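You operate a simulated robot arm through the tools that you are given. There is no shell and no other tool. Be economical: measure what you need, move in short steps, check, and stop when the job is done.

Carry out the task below with a simulated two-armed robot. There is one attempt and no reset: what you move stays moved.

TASK
Put the round pad on the top of table seven away on the top of cabinet five. Then put the blue pad on the top of table seven away on the top of the long bench. Then take the tape from the top of table seven and put it on the top of stand six. Do these in the order given.

The check looks at the end state, three seconds after you hand in, the way a careful person would. Anything else that was tipped, shoved, dropped, spilled or broken makes it a failure.

THE ROBOT
Two 7-joint arms with two-finger parallel grippers on one trunk, on a base that drives. Base frame: it is fixed to the floor where the robot stands at the start and does not move with it; the origin is under the middle of the robot, x ahead of it, y to its left, z up; the surface under the hand at the start is at about z = 0.86. Units: m, degrees, N and s.
The left shoulder is at the start at [0.08, 0.131, 0.947], the right one opposite. With the tool pointing down near the work surface each hand reaches from about 0.4 to 0.86 m from the robot's upright axis, wherever it stands, measured 20 degrees to its own side. Places, roughly: top of cabinet five [6.4, 4.4, 0.9]; top of stand six [2.5, 3.3, 0.7]; top of the long bench [-0.2, 6, 0.9]. Payload 1.57 kg a hand.
Tool frame (each hand has its own): the origin (TCP) lies between the finger pads and is the grasp point; the fingertips stand 0.03 m ahead of it; z points along the fingers, y is the line along which they close. The gripper opens to 0.11 m. The fingers are 0.024 m wide and 0.012 m thick; the gripper's body (0.048 by 0.112 m) begins 0.078 m behind the TCP.
Orientation is that of the tool frame in the base frame, as a unit quaternion [x, y, z, w]. With the fingers straight down and closing along the base's y, the tool's x points along the base's -x, its y along +y and its z along -z.

THE INTERFACE
- The arms move only by the tool play_rows. It takes "left_plan", "right_plan" or both (then of equal length, played together; a hand with none holds still); each is a list that holds one entry, the list of rows, each a list of 7 numbers: the turn, a rotation vector about the tool's x, y, z in degrees, then the shift along the tool's x, y, z in m, then the finger opening in m, from 0 to 0.11. In form: [[[ax, ay, az, x, y, z, jaw], ...]]. A call has 1 to 10 rows; each row shifts and turns the commanded pose from where the row before left it, along the tool's axes as they then stand. A row lasts 0.2 s, in which the tool goes at most 0.05 m and 8.6 degrees; a call with a longer step from one row to the next is refused whole, and so is a gripper value outside its range. A pose out of reach is approached as far as the arm can. The call stops where the force on the tool passes 40 N (or 10 N more than at its start, if that is more) or the arm is blocked; 0.2 s more then pass. Each finger travels about 0.108 m/s and halts on what it meets, pressing with about 32 N; the grip force reading is that of the motor and also rises with nothing between the fingers. The clock runs only during rows and for 0.2 s after the last one: add rows that do not move to give the fingers time. The reply holds the time, the measured pose of the TCP, the force on the tool along the base axes, the opening and the grip force, in the units named above and with some noise, with the torque about the TCP (base axes, N m) and any sound that the robot's microphone picked up, and new pictures: "pictures" is both (left out), scene, wrist or none (wrist: the cameras of the hands that moved).
- Cameras (640 x 400 px; columns grow to the right, rows downward): "scene" is now at [-0.0642, -0.0482, 1.4208]; the picture's right is [-0.51, -0.86, 0.00], its down [-0.47, 0.28, -0.84] and it looks along [0.72, -0.43, -0.55] (base axes); focal length 252 px, centre (320, 200). "left" rides on the left gripper at [0.07, -0.016, -0.141] in its tool frame; the picture's right is [0.23, 0.97, 0.00], its down [-0.86, 0.20, -0.48] and it looks along [-0.47, 0.11, 0.88] (tool axes); focal length 222 px, centre (320, 200). "right" rides on the right gripper at [0.07, 0.016, -0.141] in its tool frame; the picture's right is [-0.23, 0.97, 0.00], its down [-0.86, -0.20, -0.48] and it looks along [-0.47, -0.11, 0.88] (tool axes); focal length 222 px, centre (320, 200). There is no depth. A picture from a camera that has moved, and an enlarged one, comes with that camera's place and axes in the base frame and with its lens.
- base_move(legs): drives the robot by 1 to 6 legs, each [ahead, left, turn to the left] in m, m and degrees, along the robot's own axes; the way and the turn of a leg run together, so that a leg with both is an arc; at most 1.5 m and 180 degrees a leg. The arms and the cameras ride along, it lands a little off, and it stops where it bumps. It gives what a move gives, and a new picture of the scene camera.
- head_to(pan, tilt): turns the head with the scene camera to pan (to the left, within 109 degrees either way) and tilt (down, from -29 to 69), counted from straight ahead of the robot. It gives what a move gives, and a new picture of the scene camera.
- zoom(camera, box): a new picture of the part [left, top, right, bottom] of that camera's present view, enlarged. The clock stands still meanwhile.
- sign_off(): hands the job in; it is judged then, once.

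Work in short steps. Places have to be worked out from the pictures, the camera data and where the tool is seen: move nearer, look again, correct. Check each grasp and each placing, and mend what went wrong. You have 165 turns and 260 pictures in all, those below and enlarged ones among them. Open the grippers and draw the arms clear of the work before you hand the job in, unless the task says otherwise; then end with one line.

The tools are called after "Emit:" as name(argument=value, ...) on one line, values as JSON. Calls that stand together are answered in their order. play_rows: Moves the arms, as the interface text tells. Its arguments: {"type":"object","properties":{"left_plan":{"type":"array","items":{"type":"array","items":{"type":"array","items":{"type":"number"}}}},"right_plan":{"type":"array","items":{"type":"array","items":{"type":"array","items":{"type":"number"}}}},"pictures":{"type":"string","enum":["both","scene","wrist","none"]}},"required":[]} The other tools are called the same way: base_move (legs) drives the base; head_to (pan, tilt) turns the head that bears the scene camera; zoom (camera, box) takes an enlarged picture of a part of a camera's view; sign_off () hands the job in.

At the start:

```text
t: 0.0
left_ee_pos: [0.5576, -0.0469, 1.1921]
left_tcp_rot: [0.0, 1.0, 0.001, 0.0]
left_ft_force: [0.3, 0.7, -1.6]
left_wrist_torque: [0.01, 0.01, 0.02]
left_opening: 0.11
left_gripper_force: 0.1
right_ee_pos: [0.3287, -0.4606, 1.0905]
right_tcp_rot: [0.0, 1.0, 0.0, 0.0]
right_ft_force: [0.6, -0.1, 0.8]
right_wrist_torque: [0.01, -0.01, -0.02]
right_opening: 0.11
right_gripper_force: 0.1
robot x, y, heading: [0.0028, 0.0023, 0.1]
head pan, tilt: [-30.7, 33.1]
```

scene: 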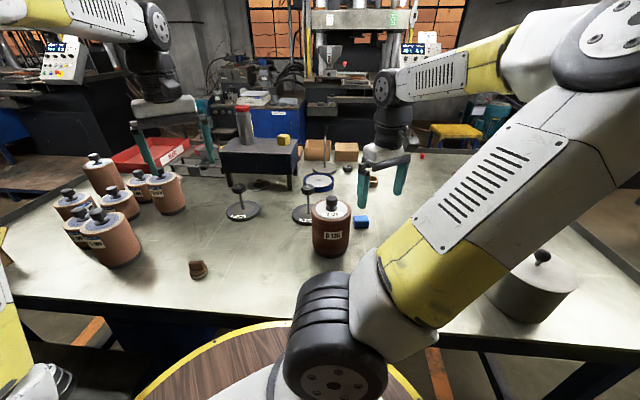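
right: 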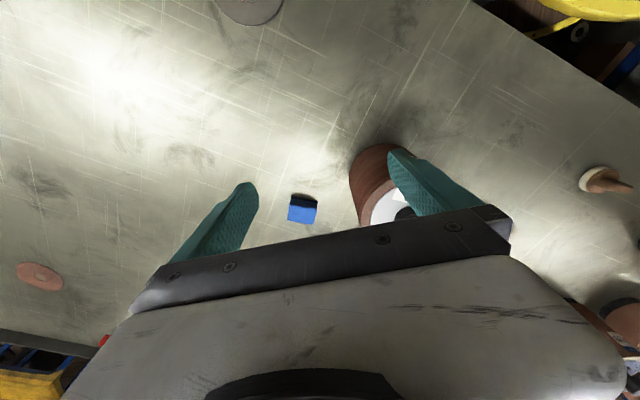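
left: 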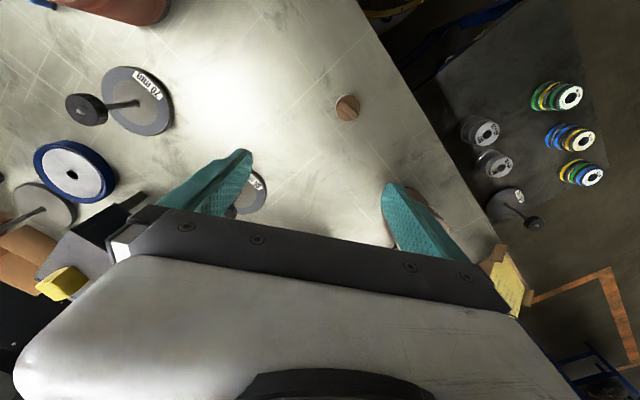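

The table in front holds many things; I'll enlarge the scene picture to find the round pad, the blue pad and the tape.

Emit:
zoom(camera="scene", box=[220, 100, 420, 260])

Emit:
zoom(camera="right", box=[0, 100, 400, 350])

Emit:
head_to(pan=10, tilt=33)

```text
2.50 times, centred on (320, 180) of scene
camera zoom: at [-0.0642, -0.0482, 1.4208], right [-0.51, -0.86, 0.0], down [-0.47, 0.28, -0.84], along [0.72, -0.43, -0.55], focal length 629 px, centre (320, 250)
```

zoom: 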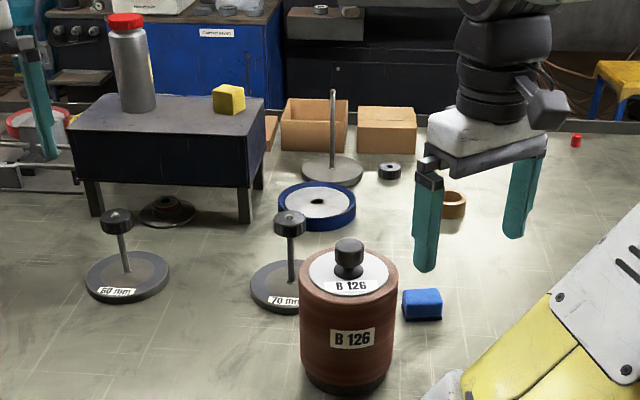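

```text
1.60 times, centred on (200, 225) of right
camera zoom: at [0.258, -0.444, 1.2329], right [0.23, 0.97, 0.0], down [0.86, -0.2, 0.48], along [0.47, -0.11, -0.88], focal length 355 px, centre (512, 160)
```

zoom: 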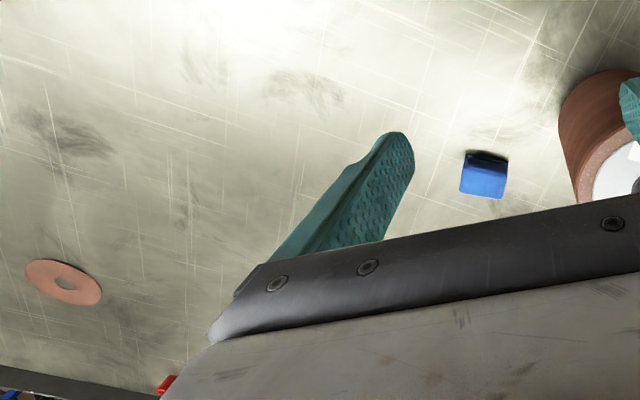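

```text
t: 1.1
left_ee_pos: [0.557, -0.0477, 1.1916]
left_tcp_rot: [0.001, 1.0, 0.001, 0.001]
left_ft_force: [-0.5, -0.2, 0.0]
left_wrist_torque: [0.0, -0.01, -0.01]
left_opening: 0.11
left_gripper_force: 0.0
right_ee_pos: [0.3289, -0.4594, 1.0906]
right_tcp_rot: [0.0, 1.0, -0.001, 0.0]
right_ft_force: [0.3, 0.6, -0.1]
right_wrist_torque: [-0.02, 0.02, -0.06]
right_opening: 0.1101
right_gripper_force: 0.1
robot x, y, heading: [-0.0009, 0.0007, 0.0]
head pan, tilt: [10.0, 33.0]
camera scene: at [-0.053, 0.0127, 1.4209], right [0.17, -0.98, 0.0], down [-0.54, -0.09, -0.84], along [0.83, 0.14, -0.54], focal length 252 px, centre (320, 200)
```

scene: 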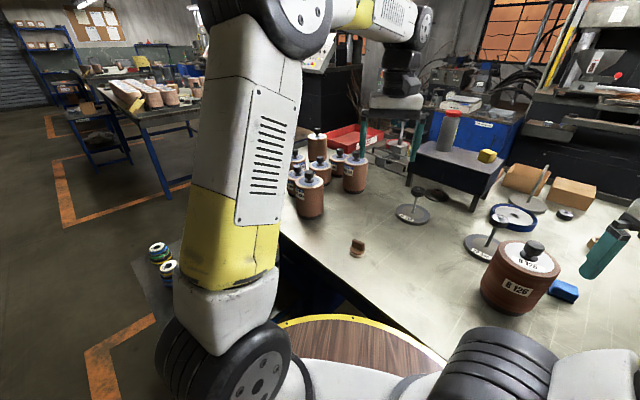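

Blue pad is near (0.46,-0.525); a tan ring near (0.655,-0.75) may be the tape, and a pink disc near (0.50,-1.16). I'll look to the right for the rest of the table.

Emit:
head_to(pan=-75, tilt=35)

Emit:
head_to(pan=-50, tilt=25)

```text
t: 2.7
left_ee_pos: [0.5575, -0.0466, 1.1907]
left_tcp_rot: [0.001, 1.0, 0.0, -0.001]
left_ft_force: [0.3, 0.2, -0.1]
left_wrist_torque: [0.02, -0.04, -0.01]
left_opening: 0.1097
left_gripper_force: 0.1
right_ee_pos: [0.3288, -0.4587, 1.0903]
right_tcp_rot: [0.0, 1.0, 0.0, 0.0]
right_ft_force: [-0.8, 0.2, -0.5]
right_wrist_torque: [0.0, -0.04, -0.01]
right_opening: 0.1099
right_gripper_force: 0.0
robot x, y, heading: [-0.0001, -0.0, 0.1]
head pan, tilt: [-75.0, 35.0]
camera scene: at [-0.1179, -0.0878, 1.4178], right [-0.97, -0.26, 0.0], down [-0.15, 0.55, -0.82], along [0.21, -0.79, -0.57], focal length 252 px, centre (320, 200)
```

scene: 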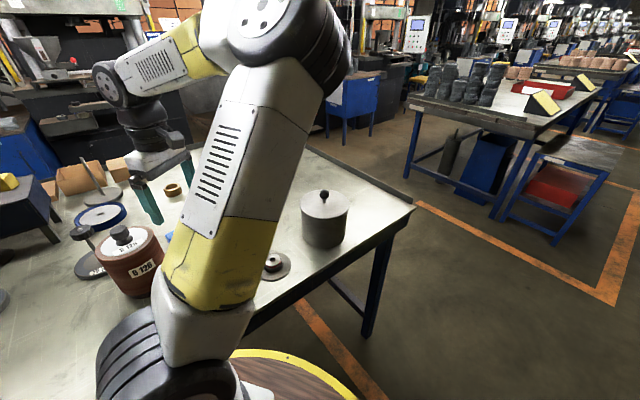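

```text
t: 3.5
left_ee_pos: [0.5583, -0.0487, 1.191]
left_tcp_rot: [0.001, 1.0, 0.0, 0.0]
left_ft_force: [-1.0, 0.6, 0.6]
left_wrist_torque: [0.01, 0.0, 0.02]
left_opening: 0.11
left_gripper_force: 0.1
right_ee_pos: [0.3291, -0.4601, 1.0908]
right_tcp_rot: [0.0, 1.0, 0.0, 0.0]
right_ft_force: [0.0, -0.9, 0.1]
right_wrist_torque: [-0.01, 0.03, -0.01]
right_opening: 0.1103
right_gripper_force: 0.1
robot x, y, heading: [-0.0008, 0.0011, -0.0]
head pan, tilt: [-50.0, 25.0]
camera scene: at [-0.0816, -0.0733, 1.4335], right [-0.77, -0.64, 0.0], down [-0.27, 0.32, -0.91], along [0.58, -0.69, -0.42], focal length 252 px, centre (320, 200)
```

scene: 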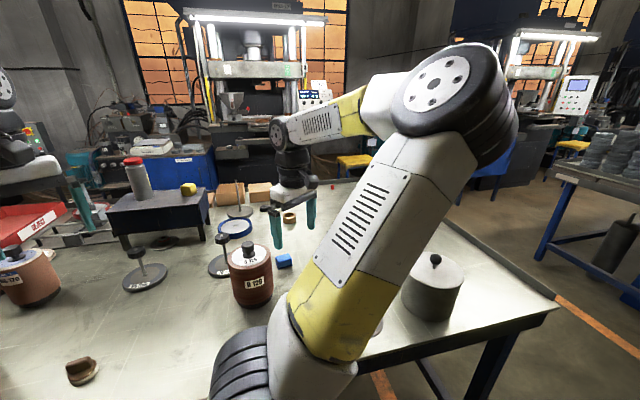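

Let me enlarge the brown round object and check the left hand's view.

Emit:
zoom(camera="left", box=[260, 60, 420, 160])

Emit:
zoom(camera="scene", box=[40, 180, 360, 400])

```text
4.00 times, centred on (340, 110) of left
camera zoom: at [0.4884, -0.0637, 1.331], right [-0.23, 0.97, 0.0], down [0.86, 0.2, 0.48], along [0.47, 0.11, -0.88], focal length 888 px, centre (240, 560)
```

zoom: 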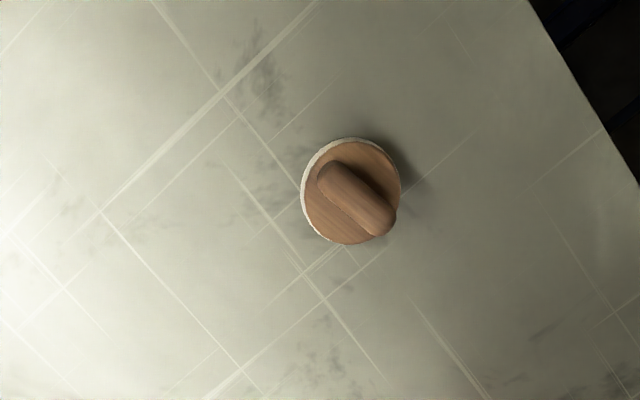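

```text
1.82 times, centred on (200, 290) of scene
camera zoom: at [-0.0816, -0.0733, 1.4335], right [-0.77, -0.64, 0.0], down [-0.27, 0.32, -0.91], along [0.58, -0.69, -0.42], focal length 457 px, centre (538, 36)
```

zoom: 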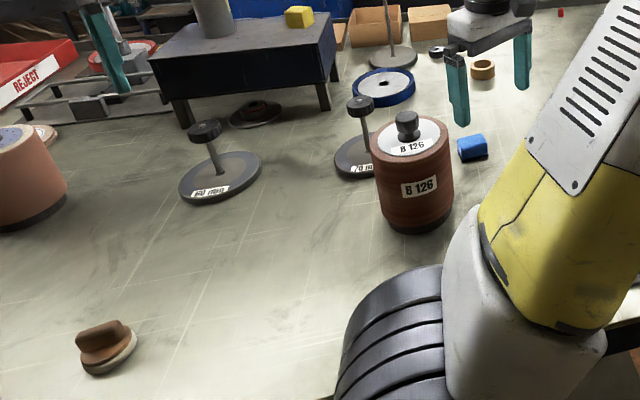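

The wooden-handled, felt-faced disc is likely the round pad. I'll check the blue pad up close and scan the left part of the table.

Emit:
zoom(camera="right", box=[262, 175, 342, 225])

Emit:
head_to(pan=15, tilt=25)

Emit:
head_to(pan=50, tilt=15)

Emit:
head_to(pan=105, tilt=15)

```text
8.00 times, centred on (302, 200) of right
camera zoom: at [0.258, -0.444, 1.2329], right [0.23, 0.97, 0.0], down [0.86, -0.2, 0.48], along [0.47, -0.11, -0.88], focal length 1777 px, centre (464, 200)
```

zoom: 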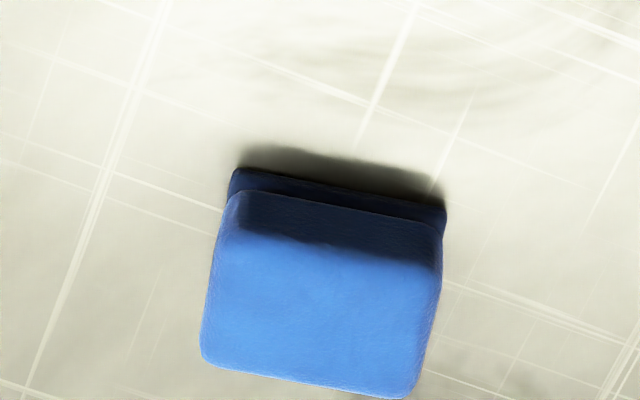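

```text
t: 4.9
left_ee_pos: [0.5571, -0.0471, 1.1911]
left_tcp_rot: [0.0, 1.0, 0.0, 0.0]
left_ft_force: [-0.4, -0.1, -0.1]
left_wrist_torque: [0.0, 0.04, 0.02]
left_opening: 0.1101
left_gripper_force: 0.1
right_ee_pos: [0.3284, -0.4599, 1.0903]
right_tcp_rot: [-0.001, 1.0, 0.0, 0.0]
right_ft_force: [0.5, 0.4, 0.2]
right_wrist_torque: [0.01, 0.02, -0.01]
right_opening: 0.1099
right_gripper_force: 0.0
robot x, y, heading: [-0.0015, 0.0013, 0.1]
head pan, tilt: [15.0, 25.0]
camera scene: at [-0.0518, 0.0211, 1.4336], right [0.26, -0.97, 0.0], down [-0.41, -0.11, -0.91], along [0.88, 0.23, -0.42], focal length 252 px, centre (320, 200)
```

scene: 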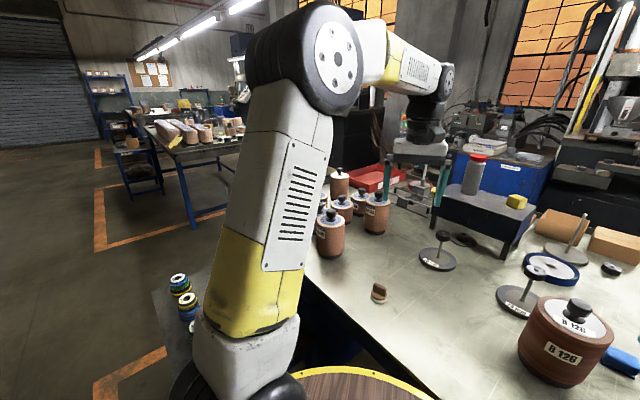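

```text
t: 5.9
left_ee_pos: [0.5574, -0.0479, 1.1906]
left_tcp_rot: [0.0, 1.0, 0.0, 0.0]
left_ft_force: [-0.5, 0.0, 0.4]
left_wrist_torque: [0.01, -0.02, -0.01]
left_opening: 0.1099
left_gripper_force: 0.0
right_ee_pos: [0.3286, -0.4589, 1.09]
right_tcp_rot: [0.0, 1.0, 0.0, -0.001]
right_ft_force: [0.1, 0.8, 0.0]
right_wrist_torque: [-0.01, 0.0, -0.02]
right_opening: 0.1098
right_gripper_force: 0.1
robot x, y, heading: [0.001, 0.0012, -0.0]
head pan, tilt: [50.0, 15.0]
camera scene: at [-0.0807, 0.0688, 1.4498], right [0.77, -0.64, 0.0], down [-0.17, -0.2, -0.97], along [0.62, 0.74, -0.26], focal length 252 px, centre (320, 200)
```

scene: 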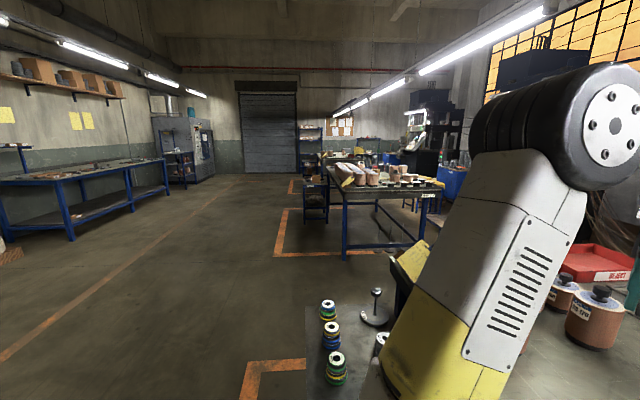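

```text
t: 7.2
left_ee_pos: [0.5578, -0.0483, 1.1905]
left_tcp_rot: [-0.001, 1.0, 0.0, 0.0]
left_ft_force: [0.0, 0.0, 0.5]
left_wrist_torque: [-0.01, 0.02, 0.0]
left_opening: 0.1104
left_gripper_force: 0.1
right_ee_pos: [0.3293, -0.4593, 1.0908]
right_tcp_rot: [0.001, 1.0, 0.0, 0.0]
right_ft_force: [0.1, 0.4, 0.2]
right_wrist_torque: [-0.01, -0.02, 0.04]
right_opening: 0.1099
right_gripper_force: 0.0
robot x, y, heading: [-0.0004, 0.0034, -0.1]
head pan, tilt: [105.0, 15.0]
camera scene: at [-0.1649, 0.0875, 1.4498], right [0.97, 0.26, 0.0], down [0.07, -0.25, -0.97], along [-0.25, 0.93, -0.26], focal length 252 px, centre (320, 200)
```

scene: 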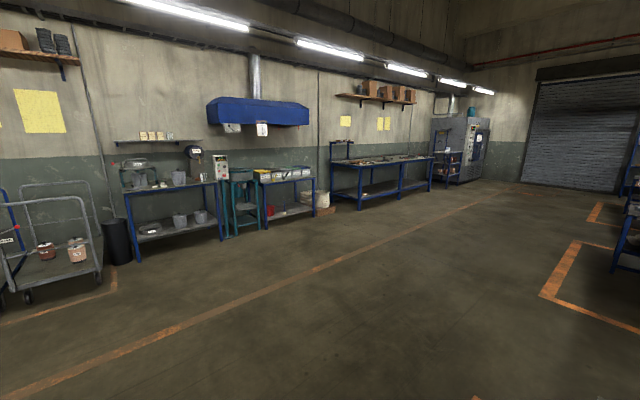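

The blue tables along the wall are the long bench; the small blue stand is stand six. I'll start with the round pad near (0.52, 0.0): bring the left hand over it, rotate so the fingers close across the handle, and look again.

Emit:
play_rows(left_plan=[[[0, 0, -8.4, 0.01, 0.012, 0.02, 0.11], [0, 0, -8.4, 0.01, 0.006, 0.02, 0.11], [0, 0, -8.4, 0.0, 0.0, 0.02, 0.11], [0, 0, -8.4, 0, 0, 0.02, 0.11], [0, 0, -8.4, 0, 0, 0.02, 0.11], [0, 0, -8.4, 0, 0, 0, 0.11], [0, 0, -8.4, 0, 0, 0, 0.11]]], pictures="wrist")

Emit:
head_to(pan=5, tilt=40)

```text
t: 8.8
left_ee_pos: [0.5359, -0.0313, 1.0898]
left_tcp_rot: [-0.491, 0.871, 0.0, 0.0]
left_ft_force: [0.4, 0.5, -0.3]
left_wrist_torque: [0.03, -0.02, 0.03]
left_opening: 0.1098
left_gripper_force: 0.0
right_ee_pos: [0.33, -0.461, 1.0906]
right_tcp_rot: [0.0, 1.0, 0.0, 0.0]
right_ft_force: [-0.1, -0.1, -0.4]
right_wrist_torque: [0.01, 0.01, -0.03]
right_opening: 0.1098
right_gripper_force: 0.1
robot x, y, heading: [0.0003, 0.0009, 0.1]
head pan, tilt: [105.0, 15.0]
camera left: at [0.5155, -0.1001, 1.2311], right [-0.95, 0.31, 0.0], down [0.27, 0.84, 0.48], along [0.15, 0.46, -0.88], focal length 222 px, centre (320, 200)
```

left: 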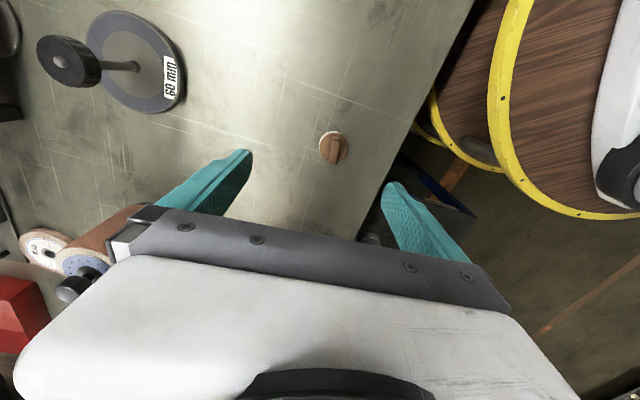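

```text
t: 10.5
left_ee_pos: [0.5361, -0.0322, 1.09]
left_tcp_rot: [-0.491, 0.871, 0.001, 0.0]
left_ft_force: [0.3, 1.0, 1.5]
left_wrist_torque: [-0.03, 0.0, -0.01]
left_opening: 0.1101
left_gripper_force: 0.0
right_ee_pos: [0.3296, -0.4605, 1.091]
right_tcp_rot: [0.0, 1.0, 0.0, 0.0]
right_ft_force: [0.3, 0.4, 0.4]
right_wrist_torque: [0.01, -0.01, -0.04]
right_opening: 0.1098
right_gripper_force: 0.0
robot x, y, heading: [-0.0022, 0.0005, 0.0]
head pan, tilt: [5.0, 40.0]
camera scene: at [-0.0561, 0.0047, 1.4103], right [0.09, -1.0, 0.0], down [-0.64, -0.06, -0.77], along [0.76, 0.07, -0.64], focal length 252 px, centre (320, 200)
```

scene: 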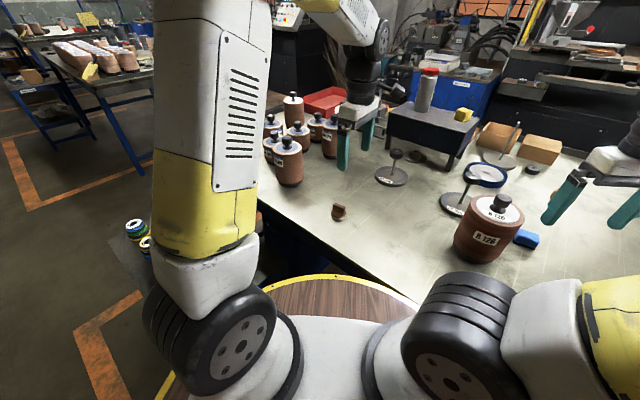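

Pad confirmed at about (0.524,-0.002). Zoom to check the handle's direction.

Emit:
zoom(camera="left", box=[302, 127, 366, 167])

Emit:
zoom(camera="scene", box=[308, 190, 372, 230])

```text
10.00 times, centred on (334, 147) of left
camera zoom: at [0.5154, -0.0999, 1.2313], right [-0.95, 0.31, 0.0], down [0.27, 0.83, 0.48], along [0.15, 0.45, -0.88], focal length 2221 px, centre (180, 730)
```

zoom: 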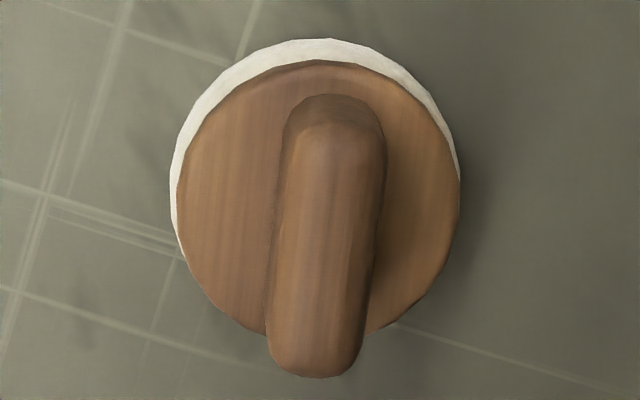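

```text
10.00 times, centred on (340, 210) of scene
camera zoom: at [-0.0561, 0.0047, 1.4103], right [0.09, -1.0, 0.0], down [-0.64, -0.06, -0.77], along [0.76, 0.07, -0.64], focal length 2516 px, centre (120, 100)
```

zoom: 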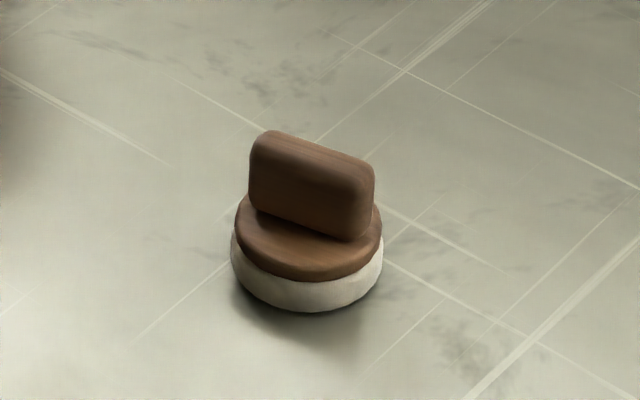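

Handle runs about 69° from the base x axis; I turn 10° further, centre above it, descend most of the way, and look.

Emit:
play_rows(left_plan=[[[0, 0, -5, 0, 0, 0.0, 0.08], [0, 0, -5, 0, 0, 0, 0.08], [0, 0, 0, -0.012, 0.0105, 0.03, 0.08], [0, 0, 0, -0.012, 0.0105, 0.03, 0.08], [0, 0, 0, 0, 0, 0.03, 0.08], [0, 0, 0, 0, 0, 0.02, 0.08]]], pictures="wrist")

Emit:
zoom(camera="scene", box=[290, 140, 390, 230])

```text
t: 11.9
left_ee_pos: [0.5231, -0.0025, 0.9817]
left_tcp_rot: [-0.565, 0.825, 0.0, -0.001]
left_ft_force: [-0.4, 0.0, -0.1]
left_wrist_torque: [-0.02, 0.0, -0.03]
left_opening: 0.0802
left_gripper_force: 0.0
right_ee_pos: [0.3299, -0.4592, 1.0896]
right_tcp_rot: [0.0, 1.0, 0.0, 0.0]
right_ft_force: [0.1, 0.5, 0.7]
right_wrist_torque: [-0.01, 0.01, -0.02]
right_opening: 0.11
right_gripper_force: 0.1
robot x, y, heading: [-0.0004, -0.0013, -0.1]
head pan, tilt: [5.0, 40.0]
camera left: at [0.5144, -0.0733, 1.1221], right [-0.99, 0.14, 0.0], down [0.12, 0.87, 0.48], along [0.07, 0.47, -0.88], focal length 222 px, centre (320, 200)
```

left: 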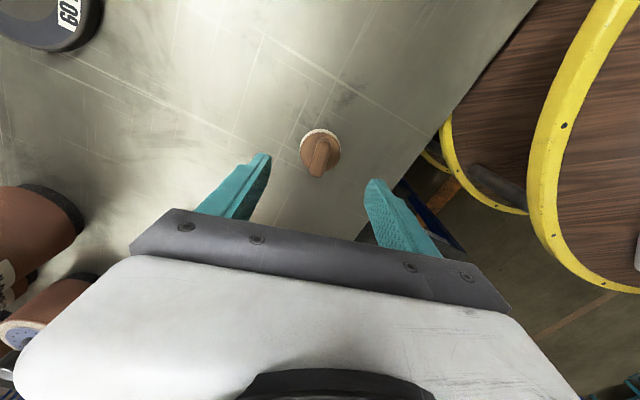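

```text
4.44 times, centred on (340, 185) of scene
camera zoom: at [-0.0563, 0.0048, 1.4102], right [0.09, -1.0, 0.0], down [-0.64, -0.06, -0.77], along [0.76, 0.07, -0.64], focal length 1118 px, centre (231, 267)
```

zoom: 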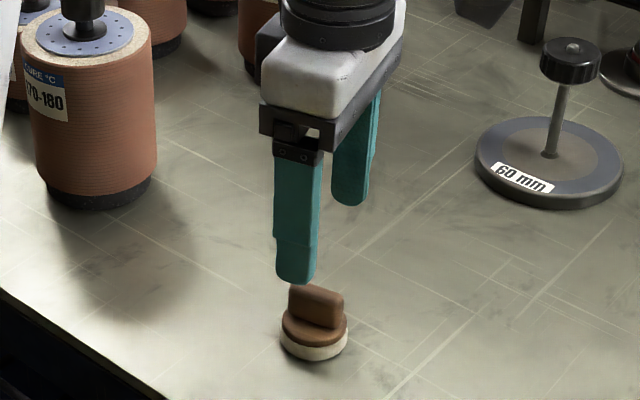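

Aligned (handle ≈ (0.524,-0.004)). Descend to z≈0.915 and close.

Emit:
play_rows(left_plan=[[[0, 0, 0, 0.001, 0, 0.03, 0.08], [0, 0, 0, 0, 0, 0.025, 0.08], [0, 0, 0, 0, 0, 0.012, 0.08], [0, 0, 0, 0, 0, 0, 0.04], [0, 0, 0, 0, 0, 0, 0.0], [0, 0, 0, 0, 0, 0, 0.0], [0, 0, 0, 0, 0, 0, 0.0]]], pictures="wrist")

Emit:
zoom(camera="scene", box=[290, 140, 390, 230])

```text
t: 13.5
left_ee_pos: [0.5229, -0.0009, 0.9121]
left_tcp_rot: [-0.566, 0.825, 0.0, 0.0]
left_ft_force: [-0.1, 0.2, -0.3]
left_wrist_torque: [0.04, -0.01, 0.01]
left_opening: 0.0138
left_gripper_force: 30.7
right_ee_pos: [0.3293, -0.4587, 1.0905]
right_tcp_rot: [-0.001, 1.0, 0.0, 0.0]
right_ft_force: [0.1, -0.3, -0.3]
right_wrist_torque: [0.01, 0.03, 0.02]
right_opening: 0.1099
right_gripper_force: 0.1
robot x, y, heading: [-0.0004, 0.0024, 0.0]
head pan, tilt: [5.0, 40.0]
camera left: at [0.515, -0.0726, 1.0525], right [-0.99, 0.14, 0.0], down [0.12, 0.87, 0.48], along [0.07, 0.47, -0.88], focal length 222 px, centre (320, 200)
```

left: 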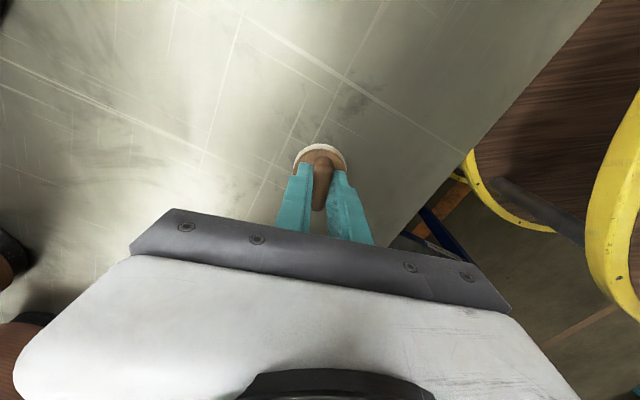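

```text
4.44 times, centred on (340, 185) of scene
camera zoom: at [-0.0561, 0.0047, 1.4103], right [0.09, -1.0, 0.0], down [-0.64, -0.06, -0.77], along [0.76, 0.07, -0.64], focal length 1118 px, centre (231, 267)
```

zoom: 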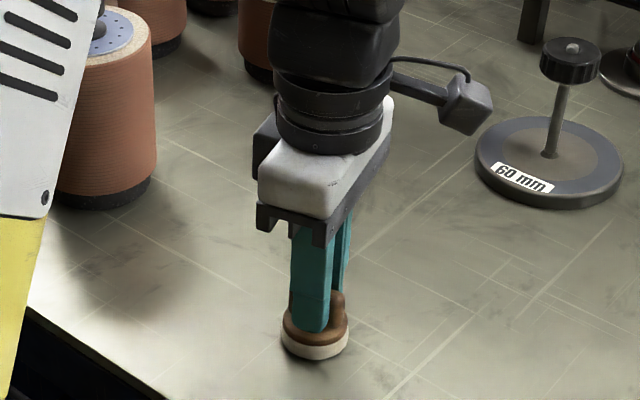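

Grasp holds (opening 0.0138). Lift and draw the hand toward the body.

Emit:
play_rows(left_plan=[[[0, 0, 0, 0, 0, -0.04, 0.0], [0, 0, 0, 0, 0, -0.05, 0.0], [0, 0, 0, 0, 0, -0.05, 0.0], [0, 0, 0, 0, 0, -0.05, 0.0], [0, 0, 0, 0, 0, -0.05, 0.0]]], pictures="wrist")

Emit:
head_to(pan=45, tilt=40)

Emit:
head_to(pan=90, tilt=30)

```text
t: 14.7
left_ee_pos: [0.528, -0.0004, 1.1541]
left_tcp_rot: [-0.565, 0.825, 0.0, 0.0]
left_ft_force: [0.1, 0.3, 0.3]
left_wrist_torque: [0.0, 0.06, 0.03]
left_opening: 0.0139
left_gripper_force: 30.1
right_ee_pos: [0.3283, -0.4596, 1.0909]
right_tcp_rot: [-0.001, 1.0, 0.0, 0.0]
right_ft_force: [-0.7, -0.2, -0.3]
right_wrist_torque: [-0.01, 0.01, 0.01]
right_opening: 0.1102
right_gripper_force: 0.0
robot x, y, heading: [0.0011, 0.0017, -0.2]
head pan, tilt: [5.0, 40.0]
camera left: at [0.5184, -0.0712, 1.2944], right [-0.99, 0.14, 0.0], down [0.12, 0.87, 0.48], along [0.07, 0.47, -0.88], focal length 222 px, centre (320, 200)
```

left: 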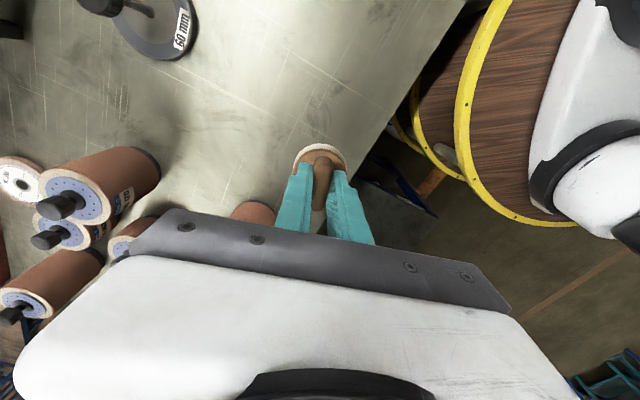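

```text
t: 15.8
left_ee_pos: [0.5272, -0.0008, 1.1528]
left_tcp_rot: [-0.565, 0.825, 0.0, 0.0]
left_ft_force: [-0.7, 0.0, -1.0]
left_wrist_torque: [-0.01, -0.01, 0.0]
left_opening: 0.014
left_gripper_force: 29.9
right_ee_pos: [0.3293, -0.4602, 1.0911]
right_tcp_rot: [-0.001, 1.0, 0.0, 0.0]
right_ft_force: [-0.2, 0.4, -0.7]
right_wrist_torque: [0.0, 0.01, 0.01]
right_opening: 0.1099
right_gripper_force: 0.1
robot x, y, heading: [-0.0006, 0.0011, -0.0]
head pan, tilt: [45.0, 40.0]
camera scene: at [-0.0806, 0.0574, 1.4103], right [0.71, -0.71, 0.0], down [-0.46, -0.45, -0.77], along [0.54, 0.54, -0.64], focal length 252 px, centre (320, 200)
```

scene: 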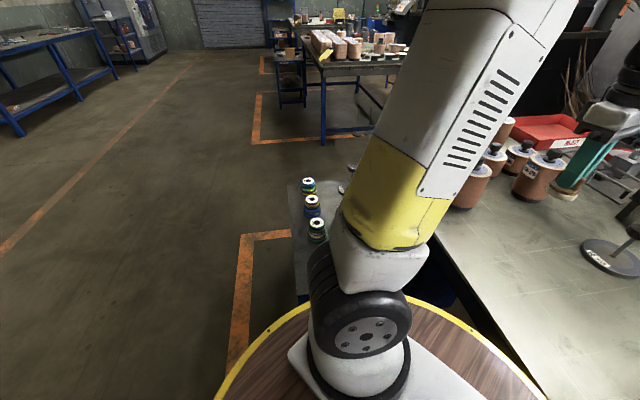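

```text
t: 16.9
left_ee_pos: [0.5277, 0.0002, 1.1526]
left_tcp_rot: [-0.565, 0.825, 0.0, 0.0]
left_ft_force: [0.0, -0.1, -1.1]
left_wrist_torque: [0.03, 0.0, 0.0]
left_opening: 0.0137
left_gripper_force: 29.9
right_ee_pos: [0.3285, -0.4605, 1.091]
right_tcp_rot: [0.0, 1.0, 0.0, 0.001]
right_ft_force: [-0.1, 0.1, 0.6]
right_wrist_torque: [0.02, -0.01, -0.02]
right_opening: 0.1101
right_gripper_force: 0.1
robot x, y, heading: [0.0006, -0.0035, -0.1]
head pan, tilt: [90.0, 30.0]
camera scene: at [-0.1407, 0.0877, 1.4256], right [1.0, 0.0, 0.0], down [0.0, -0.5, -0.87], along [0.0, 0.87, -0.5], focal length 252 px, centre (320, 200)
```

scene: 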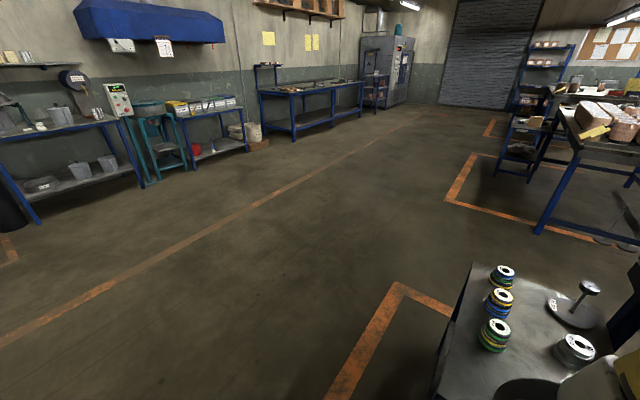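

Pad is lifted. A small stand sits to my left, so I'll back off 0.55 m, then slide left into the aisle.

Emit:
head_to(pan=109, tilt=45)

Emit:
base_move(legs=[[-0.55, 0, 0], [0, 1.4, 0]])

```text
t: 17.7
left_ee_pos: [0.5284, -0.0011, 1.1534]
left_tcp_rot: [-0.565, 0.825, 0.0, 0.0]
left_ft_force: [0.4, 0.4, -0.1]
left_wrist_torque: [-0.01, 0.01, 0.0]
left_opening: 0.0137
left_gripper_force: 30.3
right_ee_pos: [0.3298, -0.4603, 1.0906]
right_tcp_rot: [0.0, 1.0, 0.0, 0.0]
right_ft_force: [0.7, 0.0, -0.9]
right_wrist_torque: [0.01, 0.01, 0.0]
right_opening: 0.11
right_gripper_force: 0.0
robot x, y, heading: [0.0024, 0.0018, 0.0]
head pan, tilt: [108.9, 45.0]
camera scene: at [-0.167, 0.0743, 1.4031], right [0.95, 0.32, 0.0], down [0.23, -0.67, -0.71], along [-0.23, 0.67, -0.71], focal length 252 px, centre (320, 200)
```

scene: 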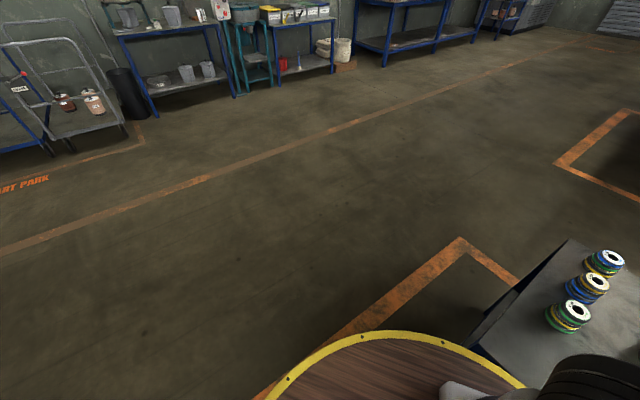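

```text
t: 27.4
left_ee_pos: [-0.0407, 1.3643, 1.1539]
left_tcp_rot: [-0.567, 0.824, 0.0, -0.001]
left_ft_force: [0.9, -0.1, -0.3]
left_wrist_torque: [-0.03, -0.02, 0.02]
left_opening: 0.0137
left_gripper_force: 30.3
right_ee_pos: [-0.2368, 0.9038, 1.0895]
right_tcp_rot: [-0.002, 1.0, 0.0, 0.001]
right_ft_force: [0.7, 0.5, 0.2]
right_wrist_torque: [0.0, 0.0, 0.0]
right_opening: 0.1097
right_gripper_force: 0.0
robot x, y, heading: [-0.5696, 1.3632, 0.2]
head pan, tilt: [108.9, 45.0]
camera scene: at [-0.736, 1.4356, 1.403], right [0.94, 0.33, 0.0], down [0.23, -0.67, -0.71], along [-0.23, 0.67, -0.71], focal length 252 px, centre (320, 200)
```

scene: 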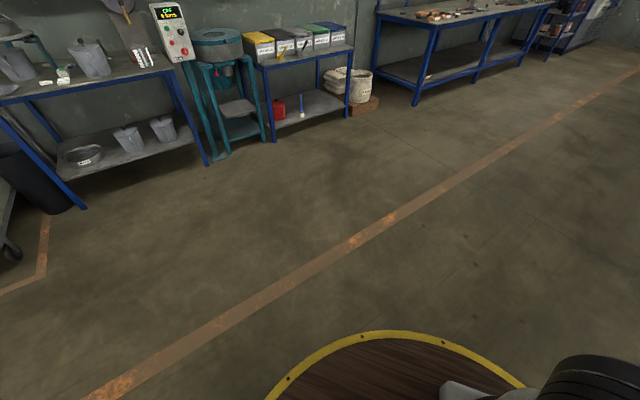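

Clear path; slide on to y≈3.9 and look ahead down the aisle.

Emit:
base_move(legs=[[0, 1.4, 0], [0, 1.1, 0]])

Emit:
head_to(pan=0, tilt=15)

Emit:
zoom(camera="scene", box=[160, 80, 480, 280])

```text
t: 39.5
left_ee_pos: [-0.0698, 3.8542, 1.1531]
left_tcp_rot: [-0.57, 0.822, 0.0, 0.0]
left_ft_force: [1.0, -0.2, 0.2]
left_wrist_torque: [0.01, 0.02, 0.0]
left_opening: 0.0138
left_gripper_force: 30.6
right_ee_pos: [-0.2619, 3.393, 1.0915]
right_tcp_rot: [-0.006, 1.0, 0.0, 0.0]
right_ft_force: [-0.1, -0.3, -0.3]
right_wrist_torque: [0.04, 0.02, -0.03]
right_opening: 0.1102
right_gripper_force: 0.1
robot x, y, heading: [-0.5978, 3.8471, 0.6]
head pan, tilt: [108.9, 45.0]
camera scene: at [-0.765, 3.9207, 1.403], right [0.94, 0.33, 0.0], down [0.24, -0.67, -0.71], along [-0.24, 0.67, -0.71], focal length 252 px, centre (320, 200)
```

scene: 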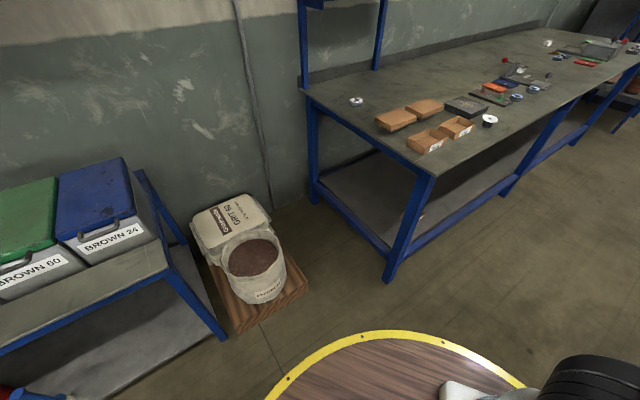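

```text
t: 41.4
left_ee_pos: [-0.0683, 3.8554, 1.1535]
left_tcp_rot: [-0.569, 0.822, 0.0, 0.0]
left_ft_force: [0.4, 0.6, -0.2]
left_wrist_torque: [-0.04, -0.03, 0.03]
left_opening: 0.0138
left_gripper_force: 30.5
right_ee_pos: [-0.2617, 3.392, 1.0903]
right_tcp_rot: [-0.006, 1.0, 0.0, 0.001]
right_ft_force: [-0.2, 0.1, 0.0]
right_wrist_torque: [-0.02, -0.01, -0.02]
right_opening: 0.1098
right_gripper_force: 0.0
robot x, y, heading: [-0.5958, 3.8488, 1.0]
head pan, tilt: [0.0, 15.0]
camera scene: at [-0.6444, 3.8453, 1.4498], right [0.01, -1.0, 0.0], down [-0.26, 0.0, -0.97], along [0.97, 0.01, -0.26], focal length 252 px, centre (320, 200)
```

scene: 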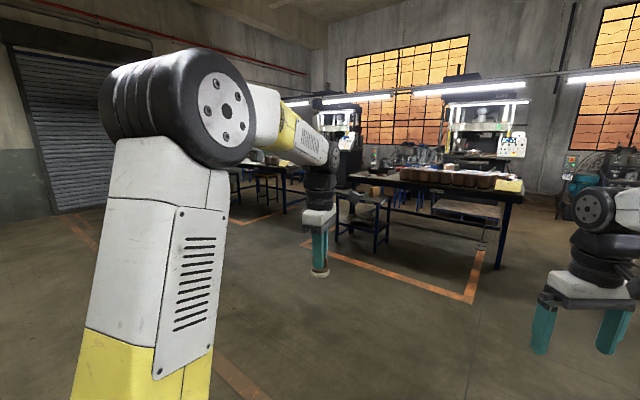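

```text
2.00 times, centred on (320, 180) of scene
camera zoom: at [-0.6444, 3.8453, 1.4498], right [0.01, -1.0, 0.0], down [-0.26, 0.0, -0.97], along [0.97, 0.01, -0.26], focal length 503 px, centre (320, 240)
```

zoom: 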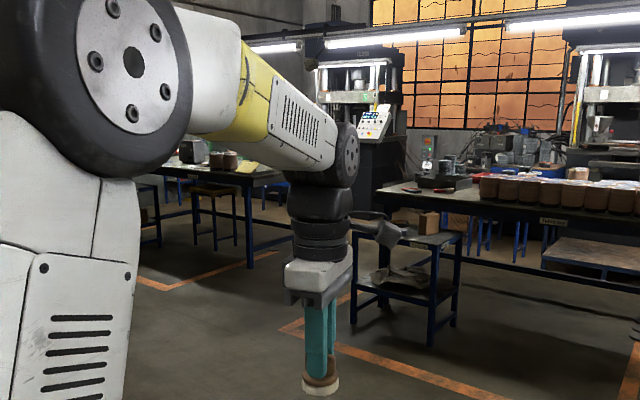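

The room is turned relative to my frame; stand six is the small blue stand ahead-right. I'll drive ahead along the free floor to about (2.0, 4.3) and look for cabinet five.

Emit:
base_move(legs=[[1.3, 0.25, 0], [1.3, 0.2, 0]])

Emit:
head_to(pan=-25, tilt=15)

```text
t: 54.2
left_ee_pos: [2.5241, 4.3075, 1.1538]
left_tcp_rot: [-0.559, 0.829, 0.0, 0.0]
left_ft_force: [-0.7, 0.0, -0.1]
left_wrist_torque: [0.0, 0.02, -0.02]
left_opening: 0.0137
left_gripper_force: 29.9
right_ee_pos: [2.3178, 3.8518, 1.0903]
right_tcp_rot: [0.008, 1.0, 0.0, 0.0]
right_ft_force: [0.3, 0.0, 0.2]
right_wrist_torque: [0.01, -0.02, 0.0]
right_opening: 0.11
right_gripper_force: 0.1
robot x, y, heading: [1.9941, 4.3184, -1.1]
head pan, tilt: [0.0, 15.0]
camera scene: at [1.9489, 4.3145, 1.4498], right [-0.02, -1.0, 0.0], down [-0.26, 0.0, -0.97], along [0.97, -0.02, -0.26], focal length 252 px, centre (320, 200)
```

scene: 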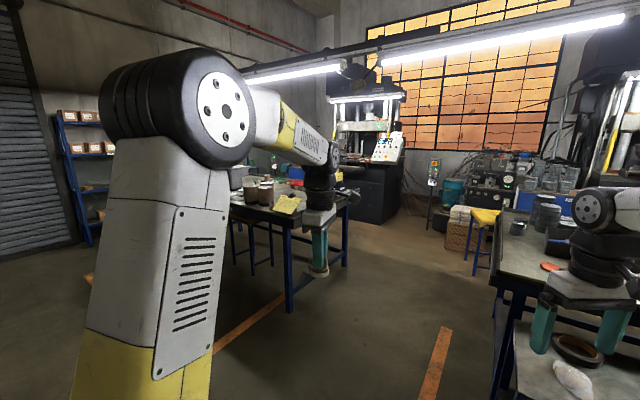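

```text
t: 55.1
left_ee_pos: [2.5234, 4.3069, 1.1523]
left_tcp_rot: [-0.558, 0.83, 0.0, 0.0]
left_ft_force: [0.2, -0.1, -0.6]
left_wrist_torque: [0.03, -0.02, -0.03]
left_opening: 0.014
left_gripper_force: 30.0
right_ee_pos: [2.3169, 3.8521, 1.0905]
right_tcp_rot: [0.008, 1.0, 0.0, 0.0]
right_ft_force: [-0.3, -0.2, 0.0]
right_wrist_torque: [-0.03, -0.04, 0.02]
right_opening: 0.1098
right_gripper_force: 0.1
robot x, y, heading: [1.9999, 4.3143, -1.0]
head pan, tilt: [-25.0, 15.0]
camera scene: at [1.9395, 4.2753, 1.4498], right [-0.44, -0.9, 0.0], down [-0.23, 0.11, -0.97], along [0.87, -0.42, -0.26], focal length 252 px, centre (320, 200)
```

scene: 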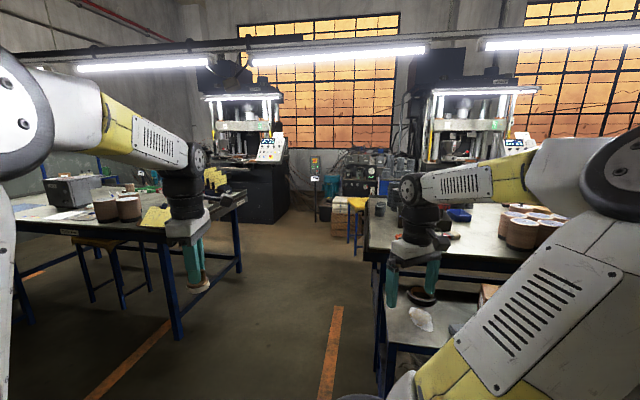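

Cabinet five lies beyond the left table, near the press. I'll turn to face the gap between the two tables and drive into it.

Emit:
base_move(legs=[[0, 0, -38], [1.2, 0.69, 0], [0.8, 0, 0]])

Emit:
head_to(pan=45, tilt=20)

```text
t: 67.7
left_ee_pos: [4.3892, 3.2427, 1.1529]
left_tcp_rot: [-0.26, 0.966, 0.0, 0.0]
left_ft_force: [0.1, 0.3, -0.8]
left_wrist_torque: [0.0, 0.02, 0.04]
left_opening: 0.0141
left_gripper_force: 30.5
right_ee_pos: [3.9483, 3.0077, 1.0917]
right_tcp_rot: [0.331, 0.944, 0.0, 0.0]
right_ft_force: [0.3, -0.2, 0.7]
right_wrist_torque: [0.02, 0.04, -0.02]
right_opening: 0.1101
right_gripper_force: 0.1
robot x, y, heading: [3.9814, 3.5709, -38.8]
head pan, tilt: [-25.0, 15.0]
camera scene: at [3.9094, 3.5737, 1.4498], right [-0.9, -0.44, 0.0], down [-0.11, 0.23, -0.97], along [0.43, -0.87, -0.26], focal length 252 px, centre (320, 200)
```

scene: 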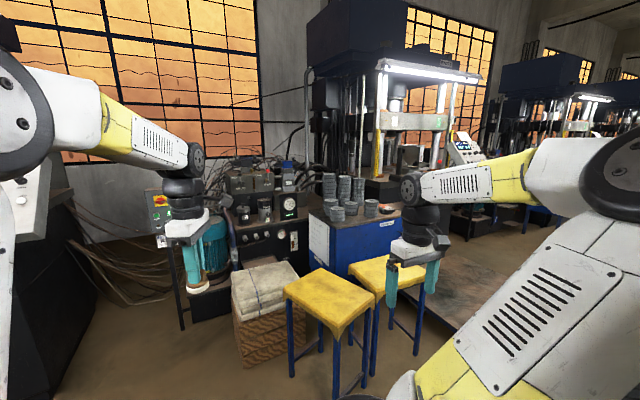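

```text
t: 69.1
left_ee_pos: [4.389, 3.2426, 1.1535]
left_tcp_rot: [-0.259, 0.966, 0.0, 0.0]
left_ft_force: [0.0, -0.2, -0.3]
left_wrist_torque: [0.02, 0.01, -0.04]
left_opening: 0.0137
left_gripper_force: 30.5
right_ee_pos: [3.9478, 3.0078, 1.0912]
right_tcp_rot: [0.331, 0.944, 0.001, 0.0]
right_ft_force: [0.8, -0.1, 0.6]
right_wrist_torque: [-0.01, -0.03, -0.01]
right_opening: 0.1098
right_gripper_force: 0.1
robot x, y, heading: [3.9776, 3.5726, -38.8]
head pan, tilt: [45.0, 20.0]
camera scene: at [3.9605, 3.6676, 1.4417], right [0.11, -0.99, 0.0], down [-0.34, -0.04, -0.94], along [0.93, 0.1, -0.34], focal length 252 px, centre (320, 200)
```

scene: 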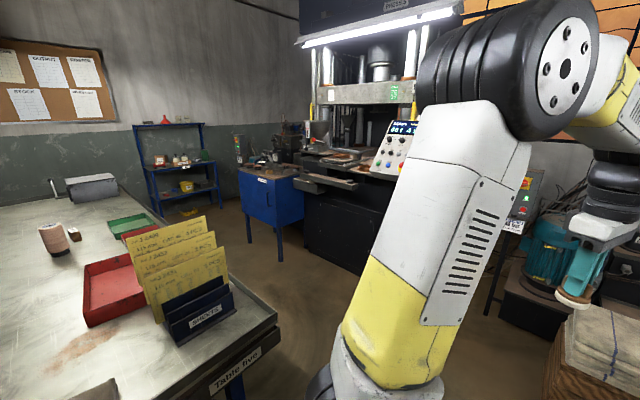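

The blue cabinet at (270,185) matches cabinet five. Zoom to see its top.

Emit:
zoom(camera="scene", box=[200, 110, 360, 280])

```text
2.35 times, centred on (280, 195) of scene
camera zoom: at [3.9605, 3.6676, 1.4417], right [0.11, -0.99, 0.0], down [-0.34, -0.04, -0.94], along [0.93, 0.1, -0.34], focal length 592 px, centre (414, 212)
```

zoom: 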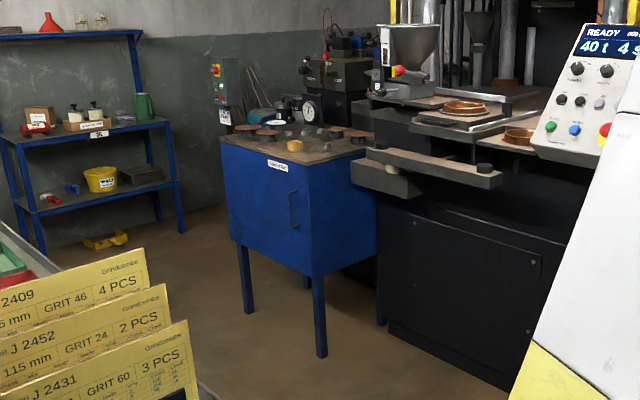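

Cabinet five stands on legs across a ~1 m corridor beyond table five. I'll round table five's corner and slide along the corridor toward it.

Emit:
base_move(legs=[[0.5, 0, 0], [0.25, 0.75, 0], [0, 0.4, 0]])

Emit:
head_to(pan=50, tilt=30)

```text
t: 75.7
left_ee_pos: [5.423, 3.3355, 1.1538]
left_tcp_rot: [-0.247, 0.969, -0.002, -0.005]
left_ft_force: [-2.1, -0.3, -0.5]
left_wrist_torque: [0.0, 0.09, 0.02]
left_opening: 0.0138
left_gripper_force: 30.0
right_ee_pos: [4.9856, 3.1114, 1.0907]
right_tcp_rot: [0.339, 0.941, 0.001, 0.0]
right_ft_force: [-0.2, 0.9, -0.9]
right_wrist_torque: [0.03, -0.04, -0.02]
right_opening: 0.1101
right_gripper_force: 0.1
robot x, y, heading: [5.0255, 3.6759, -39.6]
head pan, tilt: [45.0, 20.0]
stopped in leg 2: the force on the tool passed its limit at 43 N (the readings are from after the stop); the commanded pose is now the measured one
camera scene: at [5.0076, 3.7718, 1.4417], right [0.1, -1.0, 0.0], down [-0.34, -0.03, -0.94], along [0.94, 0.09, -0.34], focal length 252 px, centre (320, 200)
```

scene: 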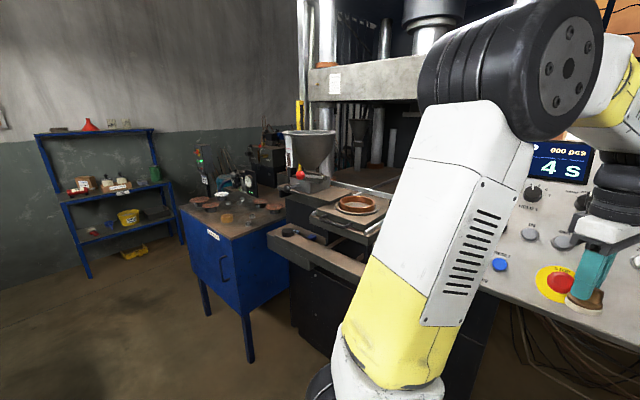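

```text
t: 76.5
left_ee_pos: [5.4237, 3.3358, 1.1517]
left_tcp_rot: [-0.247, 0.969, -0.001, -0.005]
left_ft_force: [-2.7, -1.4, -1.2]
left_wrist_torque: [-0.08, 0.09, -0.01]
left_opening: 0.0138
left_gripper_force: 29.7
right_ee_pos: [4.9855, 3.1127, 1.0912]
right_tcp_rot: [0.338, 0.941, 0.0, 0.0]
right_ft_force: [-0.2, 0.3, -0.3]
right_wrist_torque: [-0.03, 0.01, 0.01]
right_opening: 0.1098
right_gripper_force: 0.1
robot x, y, heading: [5.0257, 3.6783, -39.4]
head pan, tilt: [50.0, 30.0]
camera scene: at [5.0039, 3.7794, 1.4257], right [0.18, -0.98, 0.0], down [-0.49, -0.09, -0.87], along [0.85, 0.16, -0.5], focal length 252 px, centre (320, 200)
```

scene: 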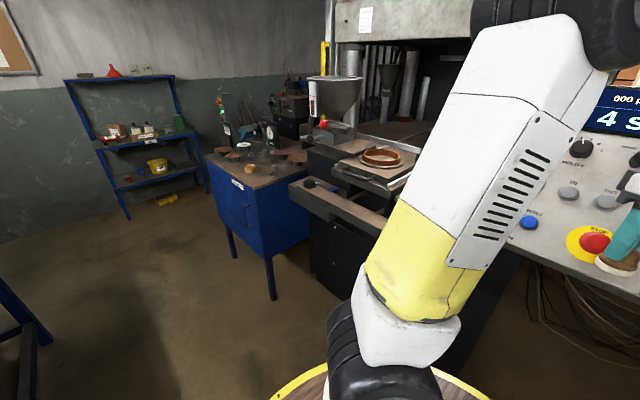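

The held pad touched the press's control panel. Draw the hand straight back toward the body and up a little.

Emit:
play_rows(left_plan=[[[0, 0, 0, 0.012, 0.031, 0, 0.0], [0, 0, 0, 0.012, 0.031, 0, 0.0], [0, 0, 0, 0.012, 0.031, -0.02, 0.0], [0, 0, 0, 0.005, 0.013, -0.03, 0.0]]], pictures="both")

Emit:
head_to(pan=0, tilt=25)

```text
t: 77.5
left_ee_pos: [5.3382, 3.4094, 1.2039]
left_tcp_rot: [-0.248, 0.969, -0.001, -0.005]
left_ft_force: [-0.4, -0.9, 0.4]
left_wrist_torque: [0.05, 0.02, 0.02]
left_opening: 0.0136
left_gripper_force: 30.3
right_ee_pos: [4.9847, 3.1125, 1.0905]
right_tcp_rot: [0.337, 0.941, 0.0, 0.001]
right_ft_force: [-0.5, -0.4, -0.4]
right_wrist_torque: [0.01, 0.02, -0.02]
right_opening: 0.11
right_gripper_force: 0.1
robot x, y, heading: [5.0249, 3.6778, -39.3]
head pan, tilt: [50.0, 30.0]
camera scene: at [5.0041, 3.7792, 1.4256], right [0.18, -0.98, 0.0], down [-0.49, -0.09, -0.87], along [0.85, 0.16, -0.5], focal length 252 px, centre (320, 200)
camera left: at [5.2866, 3.3628, 1.3449], right [-0.67, 0.75, 0.0], down [0.66, 0.59, 0.47], along [0.35, 0.32, -0.88], focal length 222 px, centre (320, 200)
```

scene: 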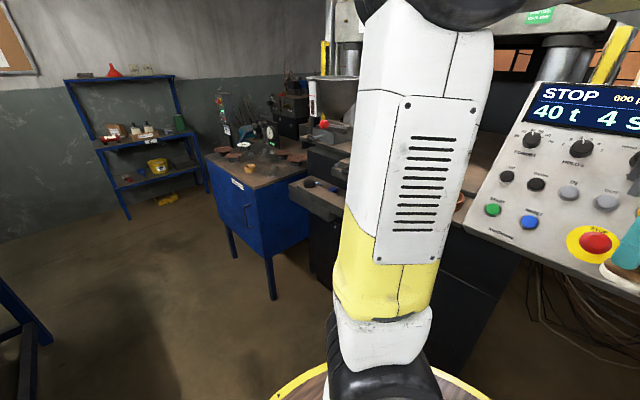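
left: 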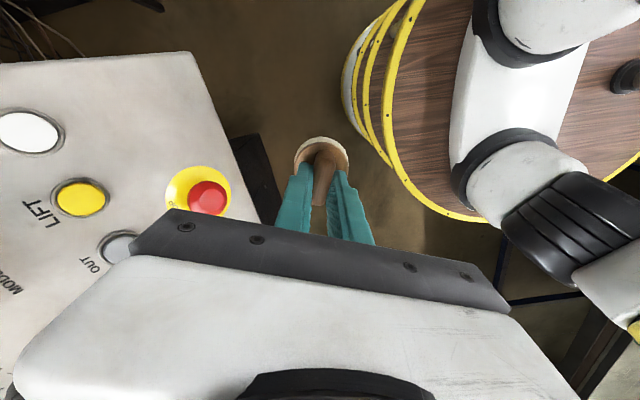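

```text
t: 78.6
left_ee_pos: [5.338, 3.4093, 1.2029]
left_tcp_rot: [-0.247, 0.969, -0.001, -0.005]
left_ft_force: [0.2, -0.6, -0.5]
left_wrist_torque: [0.03, 0.0, -0.02]
left_opening: 0.0137
left_gripper_force: 30.6
right_ee_pos: [4.9857, 3.1123, 1.0901]
right_tcp_rot: [0.337, 0.941, 0.0, 0.0]
right_ft_force: [0.0, 0.3, 0.1]
right_wrist_torque: [0.02, -0.02, -0.02]
right_opening: 0.11
right_gripper_force: 0.0
robot x, y, heading: [5.0263, 3.6766, -39.5]
head pan, tilt: [0.0, 25.0]
camera scene: at [4.9862, 3.7045, 1.4336], right [-0.64, -0.77, 0.0], down [-0.33, 0.27, -0.91], along [0.7, -0.58, -0.42], focal length 252 px, centre (320, 200)
```

scene: 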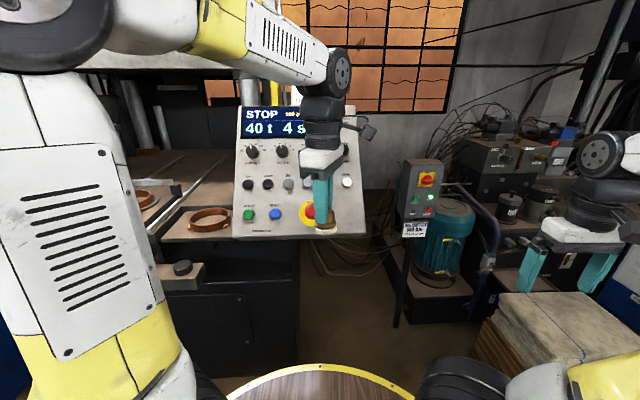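

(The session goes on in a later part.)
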